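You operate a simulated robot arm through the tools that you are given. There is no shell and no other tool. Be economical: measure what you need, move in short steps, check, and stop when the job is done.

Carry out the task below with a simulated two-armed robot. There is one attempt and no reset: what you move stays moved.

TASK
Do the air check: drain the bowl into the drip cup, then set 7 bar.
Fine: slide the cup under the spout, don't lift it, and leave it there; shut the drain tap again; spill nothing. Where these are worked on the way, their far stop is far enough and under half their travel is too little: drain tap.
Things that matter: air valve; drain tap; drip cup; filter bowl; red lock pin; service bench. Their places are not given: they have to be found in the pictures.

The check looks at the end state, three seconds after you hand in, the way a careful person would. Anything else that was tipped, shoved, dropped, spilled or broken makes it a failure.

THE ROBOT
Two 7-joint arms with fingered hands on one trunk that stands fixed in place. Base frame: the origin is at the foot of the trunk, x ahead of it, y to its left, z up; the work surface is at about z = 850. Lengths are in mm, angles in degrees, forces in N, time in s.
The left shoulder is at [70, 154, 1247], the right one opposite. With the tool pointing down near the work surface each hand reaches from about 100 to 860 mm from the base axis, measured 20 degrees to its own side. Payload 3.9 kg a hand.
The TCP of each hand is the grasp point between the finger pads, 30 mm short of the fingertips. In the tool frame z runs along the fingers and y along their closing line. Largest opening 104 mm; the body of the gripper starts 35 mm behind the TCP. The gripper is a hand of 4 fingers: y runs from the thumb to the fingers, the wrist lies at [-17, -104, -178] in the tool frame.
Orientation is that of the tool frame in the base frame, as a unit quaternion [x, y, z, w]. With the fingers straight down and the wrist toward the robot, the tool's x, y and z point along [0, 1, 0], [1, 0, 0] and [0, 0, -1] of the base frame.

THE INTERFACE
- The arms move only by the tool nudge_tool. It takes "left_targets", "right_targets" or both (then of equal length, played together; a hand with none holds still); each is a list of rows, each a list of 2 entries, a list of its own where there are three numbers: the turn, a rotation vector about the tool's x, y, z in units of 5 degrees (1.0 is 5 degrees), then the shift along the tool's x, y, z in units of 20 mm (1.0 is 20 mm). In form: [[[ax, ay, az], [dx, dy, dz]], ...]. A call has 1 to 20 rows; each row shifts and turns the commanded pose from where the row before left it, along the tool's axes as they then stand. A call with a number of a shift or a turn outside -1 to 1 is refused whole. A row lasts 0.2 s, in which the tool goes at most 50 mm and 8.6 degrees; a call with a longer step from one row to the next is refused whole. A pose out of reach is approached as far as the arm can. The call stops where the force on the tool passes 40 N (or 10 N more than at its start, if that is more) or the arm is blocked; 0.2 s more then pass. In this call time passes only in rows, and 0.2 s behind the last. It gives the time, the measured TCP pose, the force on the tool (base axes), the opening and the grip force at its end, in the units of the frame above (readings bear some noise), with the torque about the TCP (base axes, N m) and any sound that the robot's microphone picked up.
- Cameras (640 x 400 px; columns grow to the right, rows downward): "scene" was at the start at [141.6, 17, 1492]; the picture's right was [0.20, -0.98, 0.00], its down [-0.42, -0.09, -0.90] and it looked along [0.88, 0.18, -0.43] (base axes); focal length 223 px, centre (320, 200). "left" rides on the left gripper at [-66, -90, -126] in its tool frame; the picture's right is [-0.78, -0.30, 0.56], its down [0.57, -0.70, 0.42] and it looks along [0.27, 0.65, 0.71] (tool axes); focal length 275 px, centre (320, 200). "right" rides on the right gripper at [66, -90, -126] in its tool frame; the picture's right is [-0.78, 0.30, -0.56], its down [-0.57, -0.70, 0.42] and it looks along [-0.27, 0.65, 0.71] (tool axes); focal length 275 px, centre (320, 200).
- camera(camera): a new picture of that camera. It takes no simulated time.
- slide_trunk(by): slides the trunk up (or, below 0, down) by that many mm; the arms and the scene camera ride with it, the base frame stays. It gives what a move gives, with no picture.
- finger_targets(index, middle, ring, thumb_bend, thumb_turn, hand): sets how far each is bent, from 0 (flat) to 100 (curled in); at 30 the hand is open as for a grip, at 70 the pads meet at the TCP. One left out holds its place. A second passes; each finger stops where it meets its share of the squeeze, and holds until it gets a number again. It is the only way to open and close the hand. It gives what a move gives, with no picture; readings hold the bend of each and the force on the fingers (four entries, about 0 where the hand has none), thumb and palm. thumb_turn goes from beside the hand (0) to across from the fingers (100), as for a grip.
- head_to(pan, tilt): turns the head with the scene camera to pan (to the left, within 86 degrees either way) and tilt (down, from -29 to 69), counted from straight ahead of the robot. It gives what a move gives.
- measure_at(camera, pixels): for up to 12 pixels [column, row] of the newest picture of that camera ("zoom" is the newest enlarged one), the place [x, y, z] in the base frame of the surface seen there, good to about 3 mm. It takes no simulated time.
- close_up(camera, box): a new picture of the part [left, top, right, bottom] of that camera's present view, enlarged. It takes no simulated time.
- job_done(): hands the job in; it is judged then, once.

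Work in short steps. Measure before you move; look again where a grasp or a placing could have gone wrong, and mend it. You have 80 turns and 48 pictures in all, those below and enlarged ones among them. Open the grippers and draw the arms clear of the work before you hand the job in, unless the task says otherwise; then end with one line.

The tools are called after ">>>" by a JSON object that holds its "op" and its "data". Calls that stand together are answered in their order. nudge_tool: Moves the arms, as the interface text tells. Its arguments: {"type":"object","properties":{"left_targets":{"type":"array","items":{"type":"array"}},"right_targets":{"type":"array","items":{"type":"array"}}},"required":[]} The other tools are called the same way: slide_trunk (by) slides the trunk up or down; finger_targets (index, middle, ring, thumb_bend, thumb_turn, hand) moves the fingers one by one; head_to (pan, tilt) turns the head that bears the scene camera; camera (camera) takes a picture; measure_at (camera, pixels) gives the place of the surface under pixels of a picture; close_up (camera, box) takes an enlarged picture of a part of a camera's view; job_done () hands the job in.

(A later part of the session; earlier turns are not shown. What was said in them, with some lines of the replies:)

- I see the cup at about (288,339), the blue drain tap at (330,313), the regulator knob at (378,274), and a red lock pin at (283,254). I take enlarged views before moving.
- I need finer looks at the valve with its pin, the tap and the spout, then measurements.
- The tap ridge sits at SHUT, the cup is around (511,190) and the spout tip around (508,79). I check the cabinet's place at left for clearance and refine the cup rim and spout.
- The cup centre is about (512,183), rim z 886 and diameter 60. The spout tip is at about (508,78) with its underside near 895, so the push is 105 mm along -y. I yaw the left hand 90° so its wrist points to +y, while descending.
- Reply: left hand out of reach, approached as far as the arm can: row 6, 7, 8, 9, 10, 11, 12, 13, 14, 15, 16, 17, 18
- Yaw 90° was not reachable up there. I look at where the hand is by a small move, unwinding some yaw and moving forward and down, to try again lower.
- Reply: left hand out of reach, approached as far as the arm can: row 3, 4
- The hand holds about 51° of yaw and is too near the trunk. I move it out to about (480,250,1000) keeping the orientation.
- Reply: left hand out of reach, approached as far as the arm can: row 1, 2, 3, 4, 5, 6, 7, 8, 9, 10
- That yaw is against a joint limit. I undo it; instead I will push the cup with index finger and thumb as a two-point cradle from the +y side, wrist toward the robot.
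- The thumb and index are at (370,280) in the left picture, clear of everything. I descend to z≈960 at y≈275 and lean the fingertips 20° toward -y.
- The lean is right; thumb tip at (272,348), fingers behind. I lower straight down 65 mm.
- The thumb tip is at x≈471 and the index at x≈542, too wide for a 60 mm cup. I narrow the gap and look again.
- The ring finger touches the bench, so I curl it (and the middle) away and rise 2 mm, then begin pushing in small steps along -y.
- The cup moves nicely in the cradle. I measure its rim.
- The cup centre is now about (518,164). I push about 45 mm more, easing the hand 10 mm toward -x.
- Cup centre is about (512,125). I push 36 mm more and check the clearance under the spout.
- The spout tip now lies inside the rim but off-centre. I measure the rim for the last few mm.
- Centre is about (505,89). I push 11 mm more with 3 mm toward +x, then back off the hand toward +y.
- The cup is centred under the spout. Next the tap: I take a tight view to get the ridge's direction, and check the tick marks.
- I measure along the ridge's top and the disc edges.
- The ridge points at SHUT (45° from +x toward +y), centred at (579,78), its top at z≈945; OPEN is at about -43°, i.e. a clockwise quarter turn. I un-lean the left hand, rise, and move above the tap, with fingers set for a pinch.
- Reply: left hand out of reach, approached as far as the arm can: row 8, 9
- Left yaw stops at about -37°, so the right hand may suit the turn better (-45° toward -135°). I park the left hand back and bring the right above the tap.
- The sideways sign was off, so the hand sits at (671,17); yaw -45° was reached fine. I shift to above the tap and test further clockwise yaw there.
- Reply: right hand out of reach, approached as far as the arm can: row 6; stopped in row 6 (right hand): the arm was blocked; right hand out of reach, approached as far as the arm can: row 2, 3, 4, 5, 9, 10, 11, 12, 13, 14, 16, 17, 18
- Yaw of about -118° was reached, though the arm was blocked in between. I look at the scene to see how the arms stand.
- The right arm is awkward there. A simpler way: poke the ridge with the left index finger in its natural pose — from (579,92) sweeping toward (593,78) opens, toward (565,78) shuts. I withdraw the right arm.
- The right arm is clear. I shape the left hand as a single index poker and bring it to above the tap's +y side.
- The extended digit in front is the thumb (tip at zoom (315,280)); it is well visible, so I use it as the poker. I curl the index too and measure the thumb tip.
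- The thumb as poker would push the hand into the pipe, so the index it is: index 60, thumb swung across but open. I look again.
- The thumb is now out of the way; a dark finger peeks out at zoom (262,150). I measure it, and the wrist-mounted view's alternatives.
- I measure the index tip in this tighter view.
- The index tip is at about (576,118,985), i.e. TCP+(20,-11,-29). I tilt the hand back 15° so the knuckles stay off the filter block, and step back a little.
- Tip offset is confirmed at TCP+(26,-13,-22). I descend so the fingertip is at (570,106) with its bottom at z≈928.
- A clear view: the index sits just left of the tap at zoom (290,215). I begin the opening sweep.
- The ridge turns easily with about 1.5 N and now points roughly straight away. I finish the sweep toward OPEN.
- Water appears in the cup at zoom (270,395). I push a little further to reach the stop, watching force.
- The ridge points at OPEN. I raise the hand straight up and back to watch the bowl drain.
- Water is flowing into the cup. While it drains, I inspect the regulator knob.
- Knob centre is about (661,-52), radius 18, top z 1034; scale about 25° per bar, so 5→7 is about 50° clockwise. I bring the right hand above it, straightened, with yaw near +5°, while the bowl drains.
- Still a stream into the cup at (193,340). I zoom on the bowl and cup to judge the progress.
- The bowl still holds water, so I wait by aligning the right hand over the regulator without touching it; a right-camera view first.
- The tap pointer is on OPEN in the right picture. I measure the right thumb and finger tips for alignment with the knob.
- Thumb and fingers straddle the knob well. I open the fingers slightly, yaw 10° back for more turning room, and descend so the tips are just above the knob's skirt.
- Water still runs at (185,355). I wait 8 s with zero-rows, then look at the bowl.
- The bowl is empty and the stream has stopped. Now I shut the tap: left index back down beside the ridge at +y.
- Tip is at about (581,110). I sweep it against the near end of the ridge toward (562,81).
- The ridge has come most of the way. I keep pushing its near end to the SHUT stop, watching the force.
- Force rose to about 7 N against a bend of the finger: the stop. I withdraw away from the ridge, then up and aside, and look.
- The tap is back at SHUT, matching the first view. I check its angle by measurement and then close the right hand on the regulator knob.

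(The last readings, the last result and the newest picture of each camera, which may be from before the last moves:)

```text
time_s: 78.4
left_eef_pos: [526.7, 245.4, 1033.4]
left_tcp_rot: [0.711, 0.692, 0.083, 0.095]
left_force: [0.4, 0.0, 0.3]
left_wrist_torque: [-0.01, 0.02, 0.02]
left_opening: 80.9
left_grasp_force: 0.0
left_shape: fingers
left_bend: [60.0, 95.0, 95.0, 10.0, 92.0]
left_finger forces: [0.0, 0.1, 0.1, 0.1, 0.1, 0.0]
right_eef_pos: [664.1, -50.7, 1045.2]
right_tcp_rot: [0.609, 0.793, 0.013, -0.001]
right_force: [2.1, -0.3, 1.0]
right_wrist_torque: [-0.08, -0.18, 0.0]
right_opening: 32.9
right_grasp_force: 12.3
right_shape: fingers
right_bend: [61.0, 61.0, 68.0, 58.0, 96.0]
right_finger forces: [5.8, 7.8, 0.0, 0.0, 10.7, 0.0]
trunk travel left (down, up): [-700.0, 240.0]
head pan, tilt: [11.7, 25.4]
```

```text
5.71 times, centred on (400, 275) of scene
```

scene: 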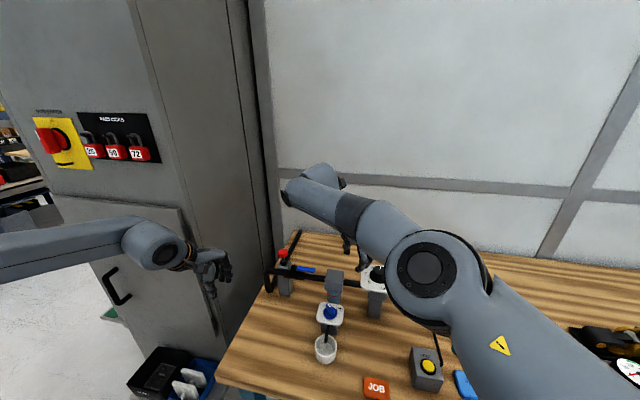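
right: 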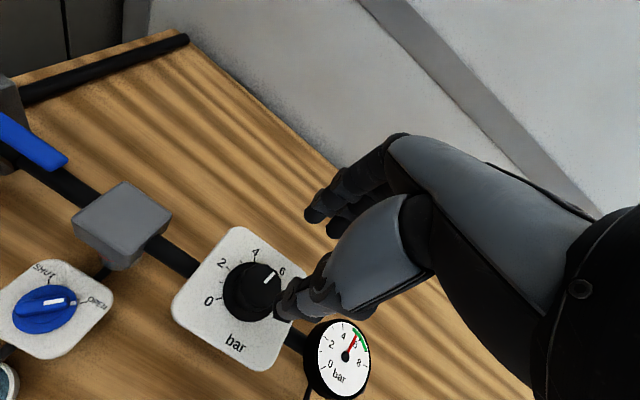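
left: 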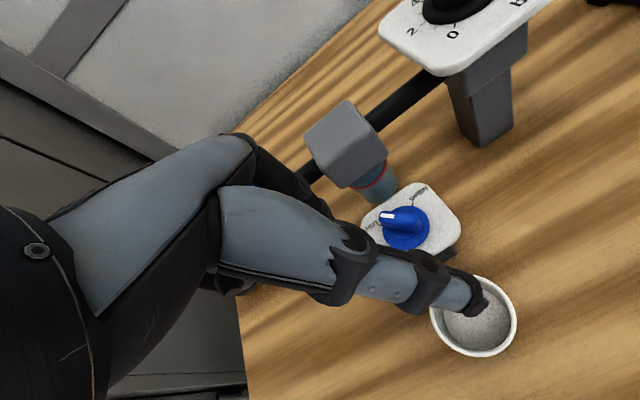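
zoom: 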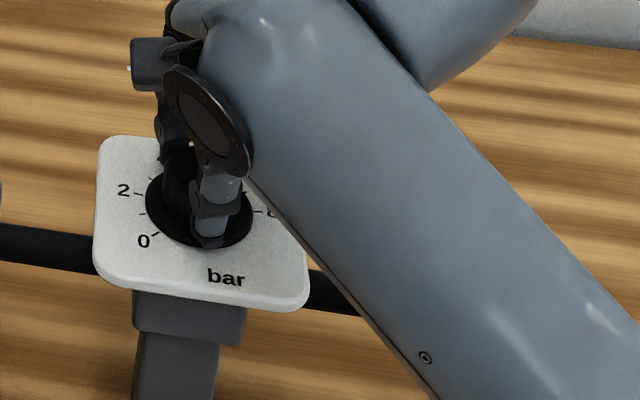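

The ridge measures the same as at the start: shut. The knob is gripped by index, middle and thumb (6, 8, 11 N). I turn 45° clockwise.

>>> {"op": "nudge_tool", "data": {"right_targets": [[[0, 0, 0.9], [0, 0, 0]], [[0, 0, 0.9], [0, 0, 0]], [[0, 0, 0.9], [0, 0, 0]], [[0, 0, 0.9], [0, 0, 0]], [[0, 0, 0.9], [0, 0, 0]], [[0, 0, 0.9], [0, 0, 0]], [[0, 0, 0.9], [0, 0, 0]], [[0, 0, 0.9], [0, 0, 0]], [[0, 0, 0.9], [0, 0, 0]], [[0, 0, 0.9], [0, 0, 0]]]}}

>>> {"op": "camera", "data": {"camera": "right"}}

```text
time_s: 80.6
left_eef_pos: [525.4, 244.4, 1033.2]
left_tcp_rot: [0.711, 0.692, 0.082, 0.095]
left_force: [0.0, 1.2, 0.3]
left_wrist_torque: [-0.01, 0.01, -0.01]
left_opening: 81.1
left_grasp_force: 0.0
left_shape: fingers
left_bend: [60.0, 95.0, 95.0, 10.0, 92.0]
left_finger forces: [0.0, 0.0, 0.0, 0.0, 0.0, 0.0]
right_eef_pos: [663.2, -51.9, 1045.7]
right_tcp_rot: [0.867, 0.498, 0.012, -0.004]
right_force: [1.5, -7.2, 4.0]
right_wrist_torque: [-0.43, -0.2, 0.06]
right_opening: 32.9
right_grasp_force: 13.9
right_shape: fingers
right_bend: [61.0, 60.0, 68.0, 58.0, 98.0]
right_finger forces: [5.4, 12.5, 0.1, 0.0, 9.3, 0.0]
trunk travel left (down, up): [-700.0, 240.0]
head pan, tilt: [11.7, 25.4]
```

```text
8 pictures are left
```

right: 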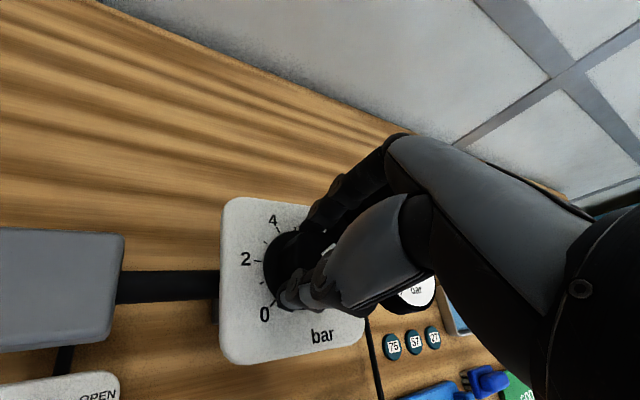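

Turned 45°, but pointer and gauge are hidden by the hand. I release, raise the hand and move it back to the right to read them.

>>> {"op": "finger_targets", "data": {"hand": "right", "index": 45, "middle": 45, "ring": 45, "thumb_bend": 45}}

>>> {"op": "nudge_tool", "data": {"right_targets": [[[0, 0, 0], [0, 0, -1]], [[0, 0, 0], [0, 0, -1]], [[0, 0, 0], [0, 0, -1]], [[0, 0, 0], [0, 0, -1]], [[0, 0, 0], [0, 0, -1]], [[0, 0, 0], [0, 0, -1]]]}}

>>> {"op": "camera", "data": {"camera": "right"}}

```text
time_s: 81.6
left_eef_pos: [524.7, 246.2, 1032.9]
left_tcp_rot: [0.71, 0.693, 0.082, 0.094]
left_force: [0.4, -0.6, 1.0]
left_wrist_torque: [0.0, 0.0, 0.04]
left_opening: 81.4
left_grasp_force: 0.0
left_shape: fingers
left_bend: [60.0, 95.0, 95.0, 10.0, 92.0]
left_finger forces: [0.1, 0.0, 0.0, 0.0, 0.0, 0.0]
right_eef_pos: [663.8, -49.8, 1044.9]
right_tcp_rot: [0.866, 0.5, 0.011, -0.004]
right_force: [0.3, 0.7, 0.8]
right_wrist_torque: [0.02, 0.0, -0.01]
right_opening: 66.1
right_grasp_force: 0.0
right_shape: fingers
right_bend: [45.0, 45.0, 45.0, 45.0, 97.0]
right_finger forces: [0.0, 0.0, 0.0, 0.1, 0.1, 0.1]
trunk travel left (down, up): [-700.0, 240.0]
head pan, tilt: [11.7, 25.4]
```

```text
time_s: 83.0
left_eef_pos: [525.8, 245.0, 1033.2]
left_tcp_rot: [0.711, 0.692, 0.081, 0.096]
left_force: [0.2, 0.0, 0.0]
left_wrist_torque: [-0.01, 0.0, 0.02]
left_opening: 81.3
left_grasp_force: 0.1
left_shape: fingers
left_bend: [60.0, 95.0, 95.0, 10.0, 92.0]
left_finger forces: [0.1, 0.1, 0.0, 0.0, 0.1, 0.0]
right_eef_pos: [661.2, -54.3, 1165.4]
right_tcp_rot: [0.867, 0.499, 0.011, -0.004]
right_force: [0.2, -0.1, 0.3]
right_wrist_torque: [0.0, -0.02, -0.03]
right_opening: 66.1
right_grasp_force: 0.1
right_shape: fingers
right_bend: [45.0, 45.0, 45.0, 45.0, 97.0]
right_finger forces: [0.1, 0.1, 0.1, 0.0, 0.0, 0.1]
trunk travel left (down, up): [-700.0, 240.0]
head pan, tilt: [11.7, 25.4]
```

```text
7 pictures are left
```

right: 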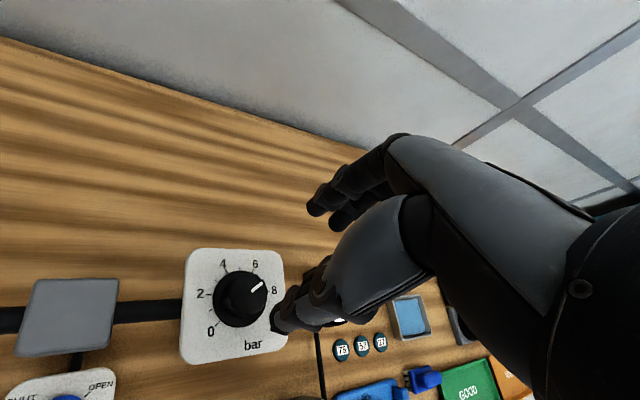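

The pointer now lies between 6 and 8. I enlarge to measure it precisely.

>>> {"op": "close_up", "data": {"camera": "right", "box": [175, 240, 303, 370]}}

```text
3.08 times, centred on (239, 305) of right
```

zoom: 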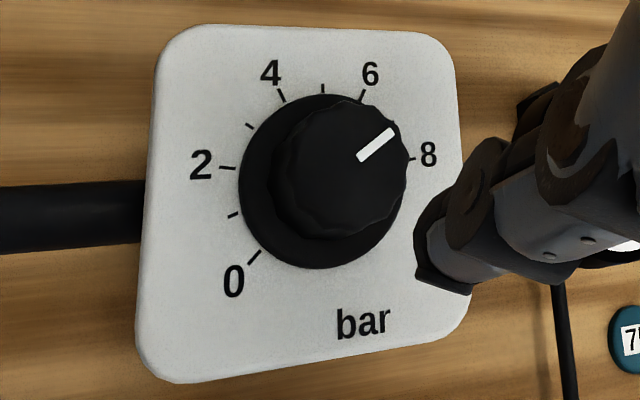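

>>> {"op": "measure_at", "data": {"camera": "zoom", "pixels": [[254, 257], [227, 168], [281, 94], [323, 87], [362, 94], [415, 159], [233, 215], [249, 125], [390, 131], [362, 157], [376, 143]]}}

```text
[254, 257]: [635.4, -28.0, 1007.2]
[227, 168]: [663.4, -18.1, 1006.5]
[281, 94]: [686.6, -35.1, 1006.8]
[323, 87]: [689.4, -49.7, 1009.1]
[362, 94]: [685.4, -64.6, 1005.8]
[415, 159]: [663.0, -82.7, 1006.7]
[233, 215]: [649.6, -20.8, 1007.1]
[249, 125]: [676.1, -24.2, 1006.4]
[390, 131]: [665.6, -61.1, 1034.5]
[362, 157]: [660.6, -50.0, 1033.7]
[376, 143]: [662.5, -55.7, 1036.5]
```

Tick fit: centre (658,-50), 27° per bar, so 7 is at -54°; the pointer is near -50 to -60°. I move the right arm aside to read the gauge.

>>> {"op": "nudge_tool", "data": {"right_targets": [[[0, 0, 0], [-0.95, 0.23, -0.4]], [[0, 0, 0], [-0.95, 0.23, -0.4]], [[0, 0, 0], [-0.95, 0.23, -0.4]], [[0, 0, 0], [-0.95, 0.23, -0.4]], [[0, 0, 0], [-0.95, 0.23, -0.4]], [[0, 0, 0], [-0.95, 0.23, -0.4]], [[0, 0, 0], [-0.95, 0.23, -0.4]], [[0, 0, 0], [-0.95, 0.23, -0.4]], [[0, 0, 0], [-0.95, 0.23, -0.4]], [[0, 0, 0], [-0.95, 0.23, -0.4]], [[0, 0, 0], [-0.95, 0.23, -0.4]]]}}

>>> {"op": "close_up", "data": {"camera": "scene", "box": [355, 260, 445, 305]}}

```text
time_s: 85.4
left_eef_pos: [525.7, 245.2, 1032.9]
left_tcp_rot: [0.711, 0.692, 0.082, 0.095]
left_force: [0.9, 0.0, -0.3]
left_wrist_torque: [0.01, -0.06, 0.05]
left_opening: 81.1
left_grasp_force: 0.1
left_shape: fingers
left_bend: [60.0, 95.0, 95.0, 10.0, 92.0]
left_finger forces: [0.0, 0.1, 0.1, 0.0, 0.0, 0.0]
right_eef_pos: [599.0, -259.7, 1249.1]
right_tcp_rot: [0.866, 0.5, 0.011, -0.005]
right_force: [1.2, 0.8, 0.2]
right_wrist_torque: [0.04, -0.02, 0.01]
right_opening: 66.2
right_grasp_force: 0.0
right_shape: fingers
right_bend: [45.0, 45.0, 45.0, 45.0, 97.0]
right_finger forces: [0.1, 0.0, 0.0, 0.1, 0.1, 0.0]
trunk travel left (down, up): [-700.0, 240.0]
head pan, tilt: [11.7, 25.4]
```

```text
7.11 times, centred on (400, 282) of scene
```

zoom: 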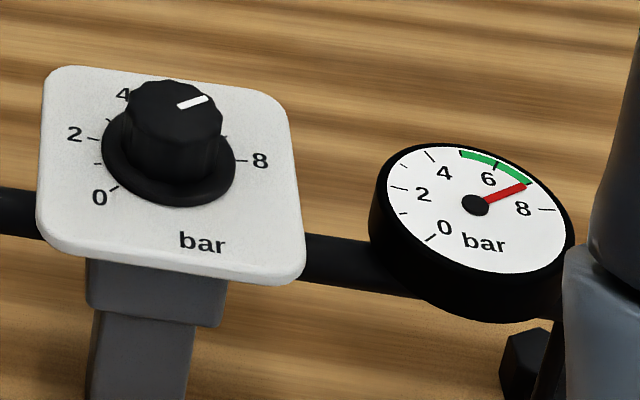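

The needle lies at the end of the green band, near 7. I measure ticks and needle for the value.

>>> {"op": "measure_at", "data": {"camera": "zoom", "pixels": [[431, 238], [398, 188], [430, 155], [496, 165], [547, 210], [524, 185], [476, 205], [527, 186], [462, 153], [500, 195], [405, 213]]}}

>>> {"op": "close_up", "data": {"camera": "scene", "box": [404, 276, 440, 304]}}

```text
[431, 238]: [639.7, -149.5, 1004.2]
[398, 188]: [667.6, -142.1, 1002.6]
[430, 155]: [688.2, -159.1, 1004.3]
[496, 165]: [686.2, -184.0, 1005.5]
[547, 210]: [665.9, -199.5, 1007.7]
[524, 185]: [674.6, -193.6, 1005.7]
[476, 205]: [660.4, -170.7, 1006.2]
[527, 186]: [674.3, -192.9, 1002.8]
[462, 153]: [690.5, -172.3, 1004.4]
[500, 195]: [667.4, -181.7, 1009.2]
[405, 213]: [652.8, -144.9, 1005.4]
```

```text
14.29 times, centred on (422, 290) of scene
```

zoom: 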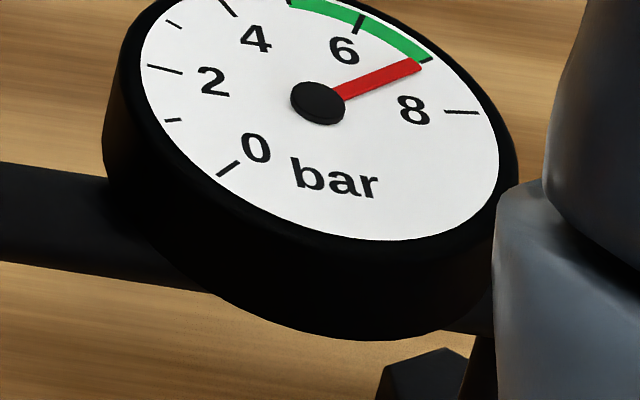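

The needle lies at or slightly beyond the 7 tick (about 7.1). I bring the right hand to its starting pose, from which its camera sees the gauge steeply, for a better reading, and draw the left arm back as well.

>>> {"op": "nudge_tool", "data": {"right_targets": [[[0, 0, -1], [0.3, 0, -0.35]], [[0, 0, -1], [0.3, 0, -0.35]], [[0, 0, -1], [0.4, 0, -0.35]], [[0, 0, -1], [0.5, 0, -0.35]], [[0, 0, -1], [0.5, 0, -0.35]], [[0, 0, -1], [0.5, 0, -0.35]], [[0, 0, 0], [0.5, 0, -0.35]], [[0, 0, 0], [0.5, 0, -0.35]]], "left_targets": [[[0, 0, 0], [0.3, 0, -0.8]], [[0, 0, 0], [0.3, 0, -0.8]], [[0, 0, 0], [0.3, 0, -0.8]], [[0, 0, 0], [0.3, 0, -0.8]], [[0, 0, 0], [0.3, 0, -0.8]], [[0, 0, 0], [0.3, 0, -0.8]], [[0, 0, 0], [0.3, 0, -0.8]], [[0, 0, 0], [0.3, 0, -0.8]]]}}

>>> {"op": "close_up", "data": {"camera": "right", "box": [60, 150, 270, 310]}}

```text
time_s: 87.2
left_eef_pos: [495.4, 295.5, 1155.2]
left_tcp_rot: [0.711, 0.692, 0.081, 0.095]
left_force: [0.4, -0.9, -0.1]
left_wrist_torque: [-0.03, 0.02, 0.03]
left_opening: 81.3
left_grasp_force: 0.0
left_shape: fingers
left_bend: [60.0, 95.0, 95.0, 10.0, 92.0]
left_finger forces: [0.0, 0.0, 0.1, 0.0, 0.0, 0.1]
right_eef_pos: [611.9, -192.9, 1305.7]
right_tcp_rot: [0.707, 0.707, 0.012, -0.002]
right_force: [-0.4, 0.3, 0.8]
right_wrist_torque: [0.01, -0.01, 0.0]
right_opening: 66.1
right_grasp_force: 0.1
right_shape: fingers
right_bend: [45.0, 45.0, 45.0, 45.0, 97.0]
right_finger forces: [0.1, 0.0, 0.0, 0.0, 0.1, 0.0]
trunk travel left (down, up): [-700.0, 240.0]
head pan, tilt: [11.7, 25.4]
```

```text
2.50 times, centred on (165, 230) of right
```

zoom: 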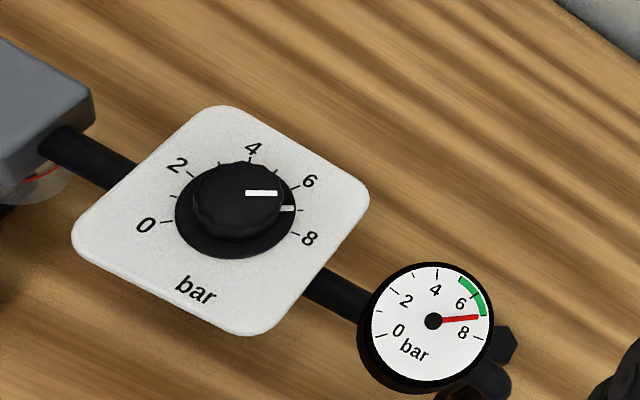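

The knob's skirt mark at zoom (288,209) lines up with the 7 tick. One tighter picture confirms it.

>>> {"op": "close_up", "data": {"camera": "right", "box": [125, 215, 245, 305]}}

```text
4.44 times, centred on (185, 260) of right
```

zoom: 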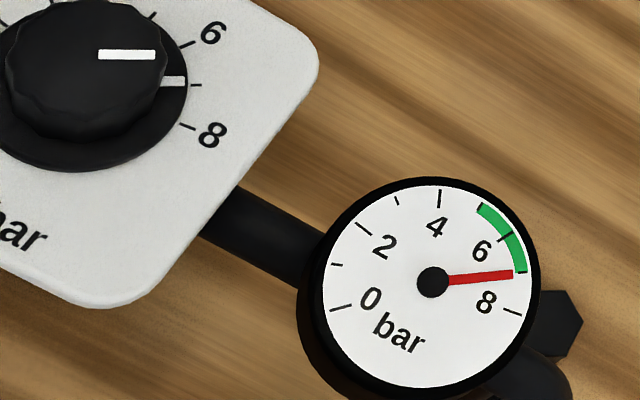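

The gauge needle points right at the 7 tick (521,272) and the knob mark matches, so no correction is needed. I open both hands and take a last look at the bench.

>>> {"op": "finger_targets", "data": {"hand": "left", "index": 30, "middle": 30, "ring": 30, "thumb_bend": 30}}

>>> {"op": "finger_targets", "data": {"hand": "right", "index": 30, "middle": 30, "ring": 30, "thumb_bend": 30}}

>>> {"op": "camera", "data": {"camera": "scene"}}

```text
time_s: 88.2
left_eef_pos: [494.8, 295.6, 1155.8]
left_tcp_rot: [0.71, 0.692, 0.083, 0.095]
left_force: [-0.3, 0.6, 0.6]
left_wrist_torque: [0.01, -0.03, 0.0]
left_opening: 105.0
left_grasp_force: 0.1
left_shape: fingers
left_bend: [30.0, 30.0, 30.0, 30.0, 94.0]
left_finger forces: [0.0, 0.1, 0.0, 0.1, 0.0, 0.0]
right_eef_pos: [612.2, -194.6, 1305.6]
right_tcp_rot: [0.707, 0.707, 0.012, -0.002]
right_force: [0.2, 0.3, -1.5]
right_wrist_torque: [0.03, 0.01, 0.01]
right_opening: 66.1
right_grasp_force: 0.1
right_shape: fingers
right_bend: [45.0, 45.0, 45.0, 45.0, 97.0]
right_finger forces: [0.1, 0.0, 0.1, 0.0, 0.0, 0.0]
trunk travel left (down, up): [-700.0, 240.0]
head pan, tilt: [11.7, 25.4]
```

```text
time_s: 89.2
left_eef_pos: [495.9, 295.5, 1155.1]
left_tcp_rot: [0.711, 0.692, 0.082, 0.095]
left_force: [0.4, -0.8, 0.5]
left_wrist_torque: [-0.03, 0.0, 0.03]
left_opening: 104.9
left_grasp_force: 0.1
left_shape: fingers
left_bend: [30.0, 30.0, 30.0, 30.0, 94.0]
left_finger forces: [0.0, 0.0, 0.0, 0.1, 0.0, 0.0]
right_eef_pos: [613.6, -193.6, 1306.4]
right_tcp_rot: [0.707, 0.707, 0.012, -0.003]
right_force: [-0.3, 0.1, 0.2]
right_wrist_torque: [-0.03, -0.01, 0.02]
right_opening: 104.1
right_grasp_force: 0.0
right_shape: fingers
right_bend: [30.0, 30.0, 30.0, 30.0, 97.0]
right_finger forces: [0.1, 0.0, 0.0, 0.0, 0.0, 0.0]
trunk travel left (down, up): [-700.0, 240.0]
head pan, tilt: [11.7, 25.4]
```

```text
1 pictures are left
```

scene: 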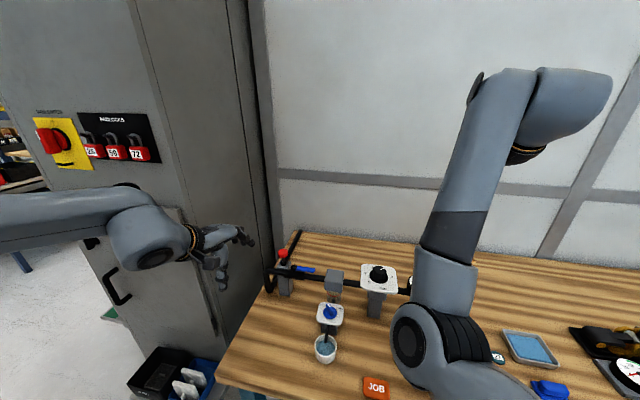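

The bench looks in order. The right elbow appears in front of the VENT box, so I check its height before handing in.

>>> {"op": "measure_at", "data": {"camera": "scene", "pixels": [[408, 345], [450, 350], [395, 335], [440, 390]]}}

```text
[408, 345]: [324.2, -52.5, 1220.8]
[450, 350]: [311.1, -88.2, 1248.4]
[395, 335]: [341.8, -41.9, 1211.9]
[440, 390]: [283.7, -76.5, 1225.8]
```

The right elbow is at z≈1220, well above the bench. The tap is shut, the cup is under the spout and the gauge reads 7, so I hand in.

>>> {"op": "job_done", "data": {}}

```text
The job is handed in.
```

The bowl is drained into the cup with no spill seen; the cup was slid, not lifted, and left under the spout; the tap is shut again, and the gauge reads about 7 bar.
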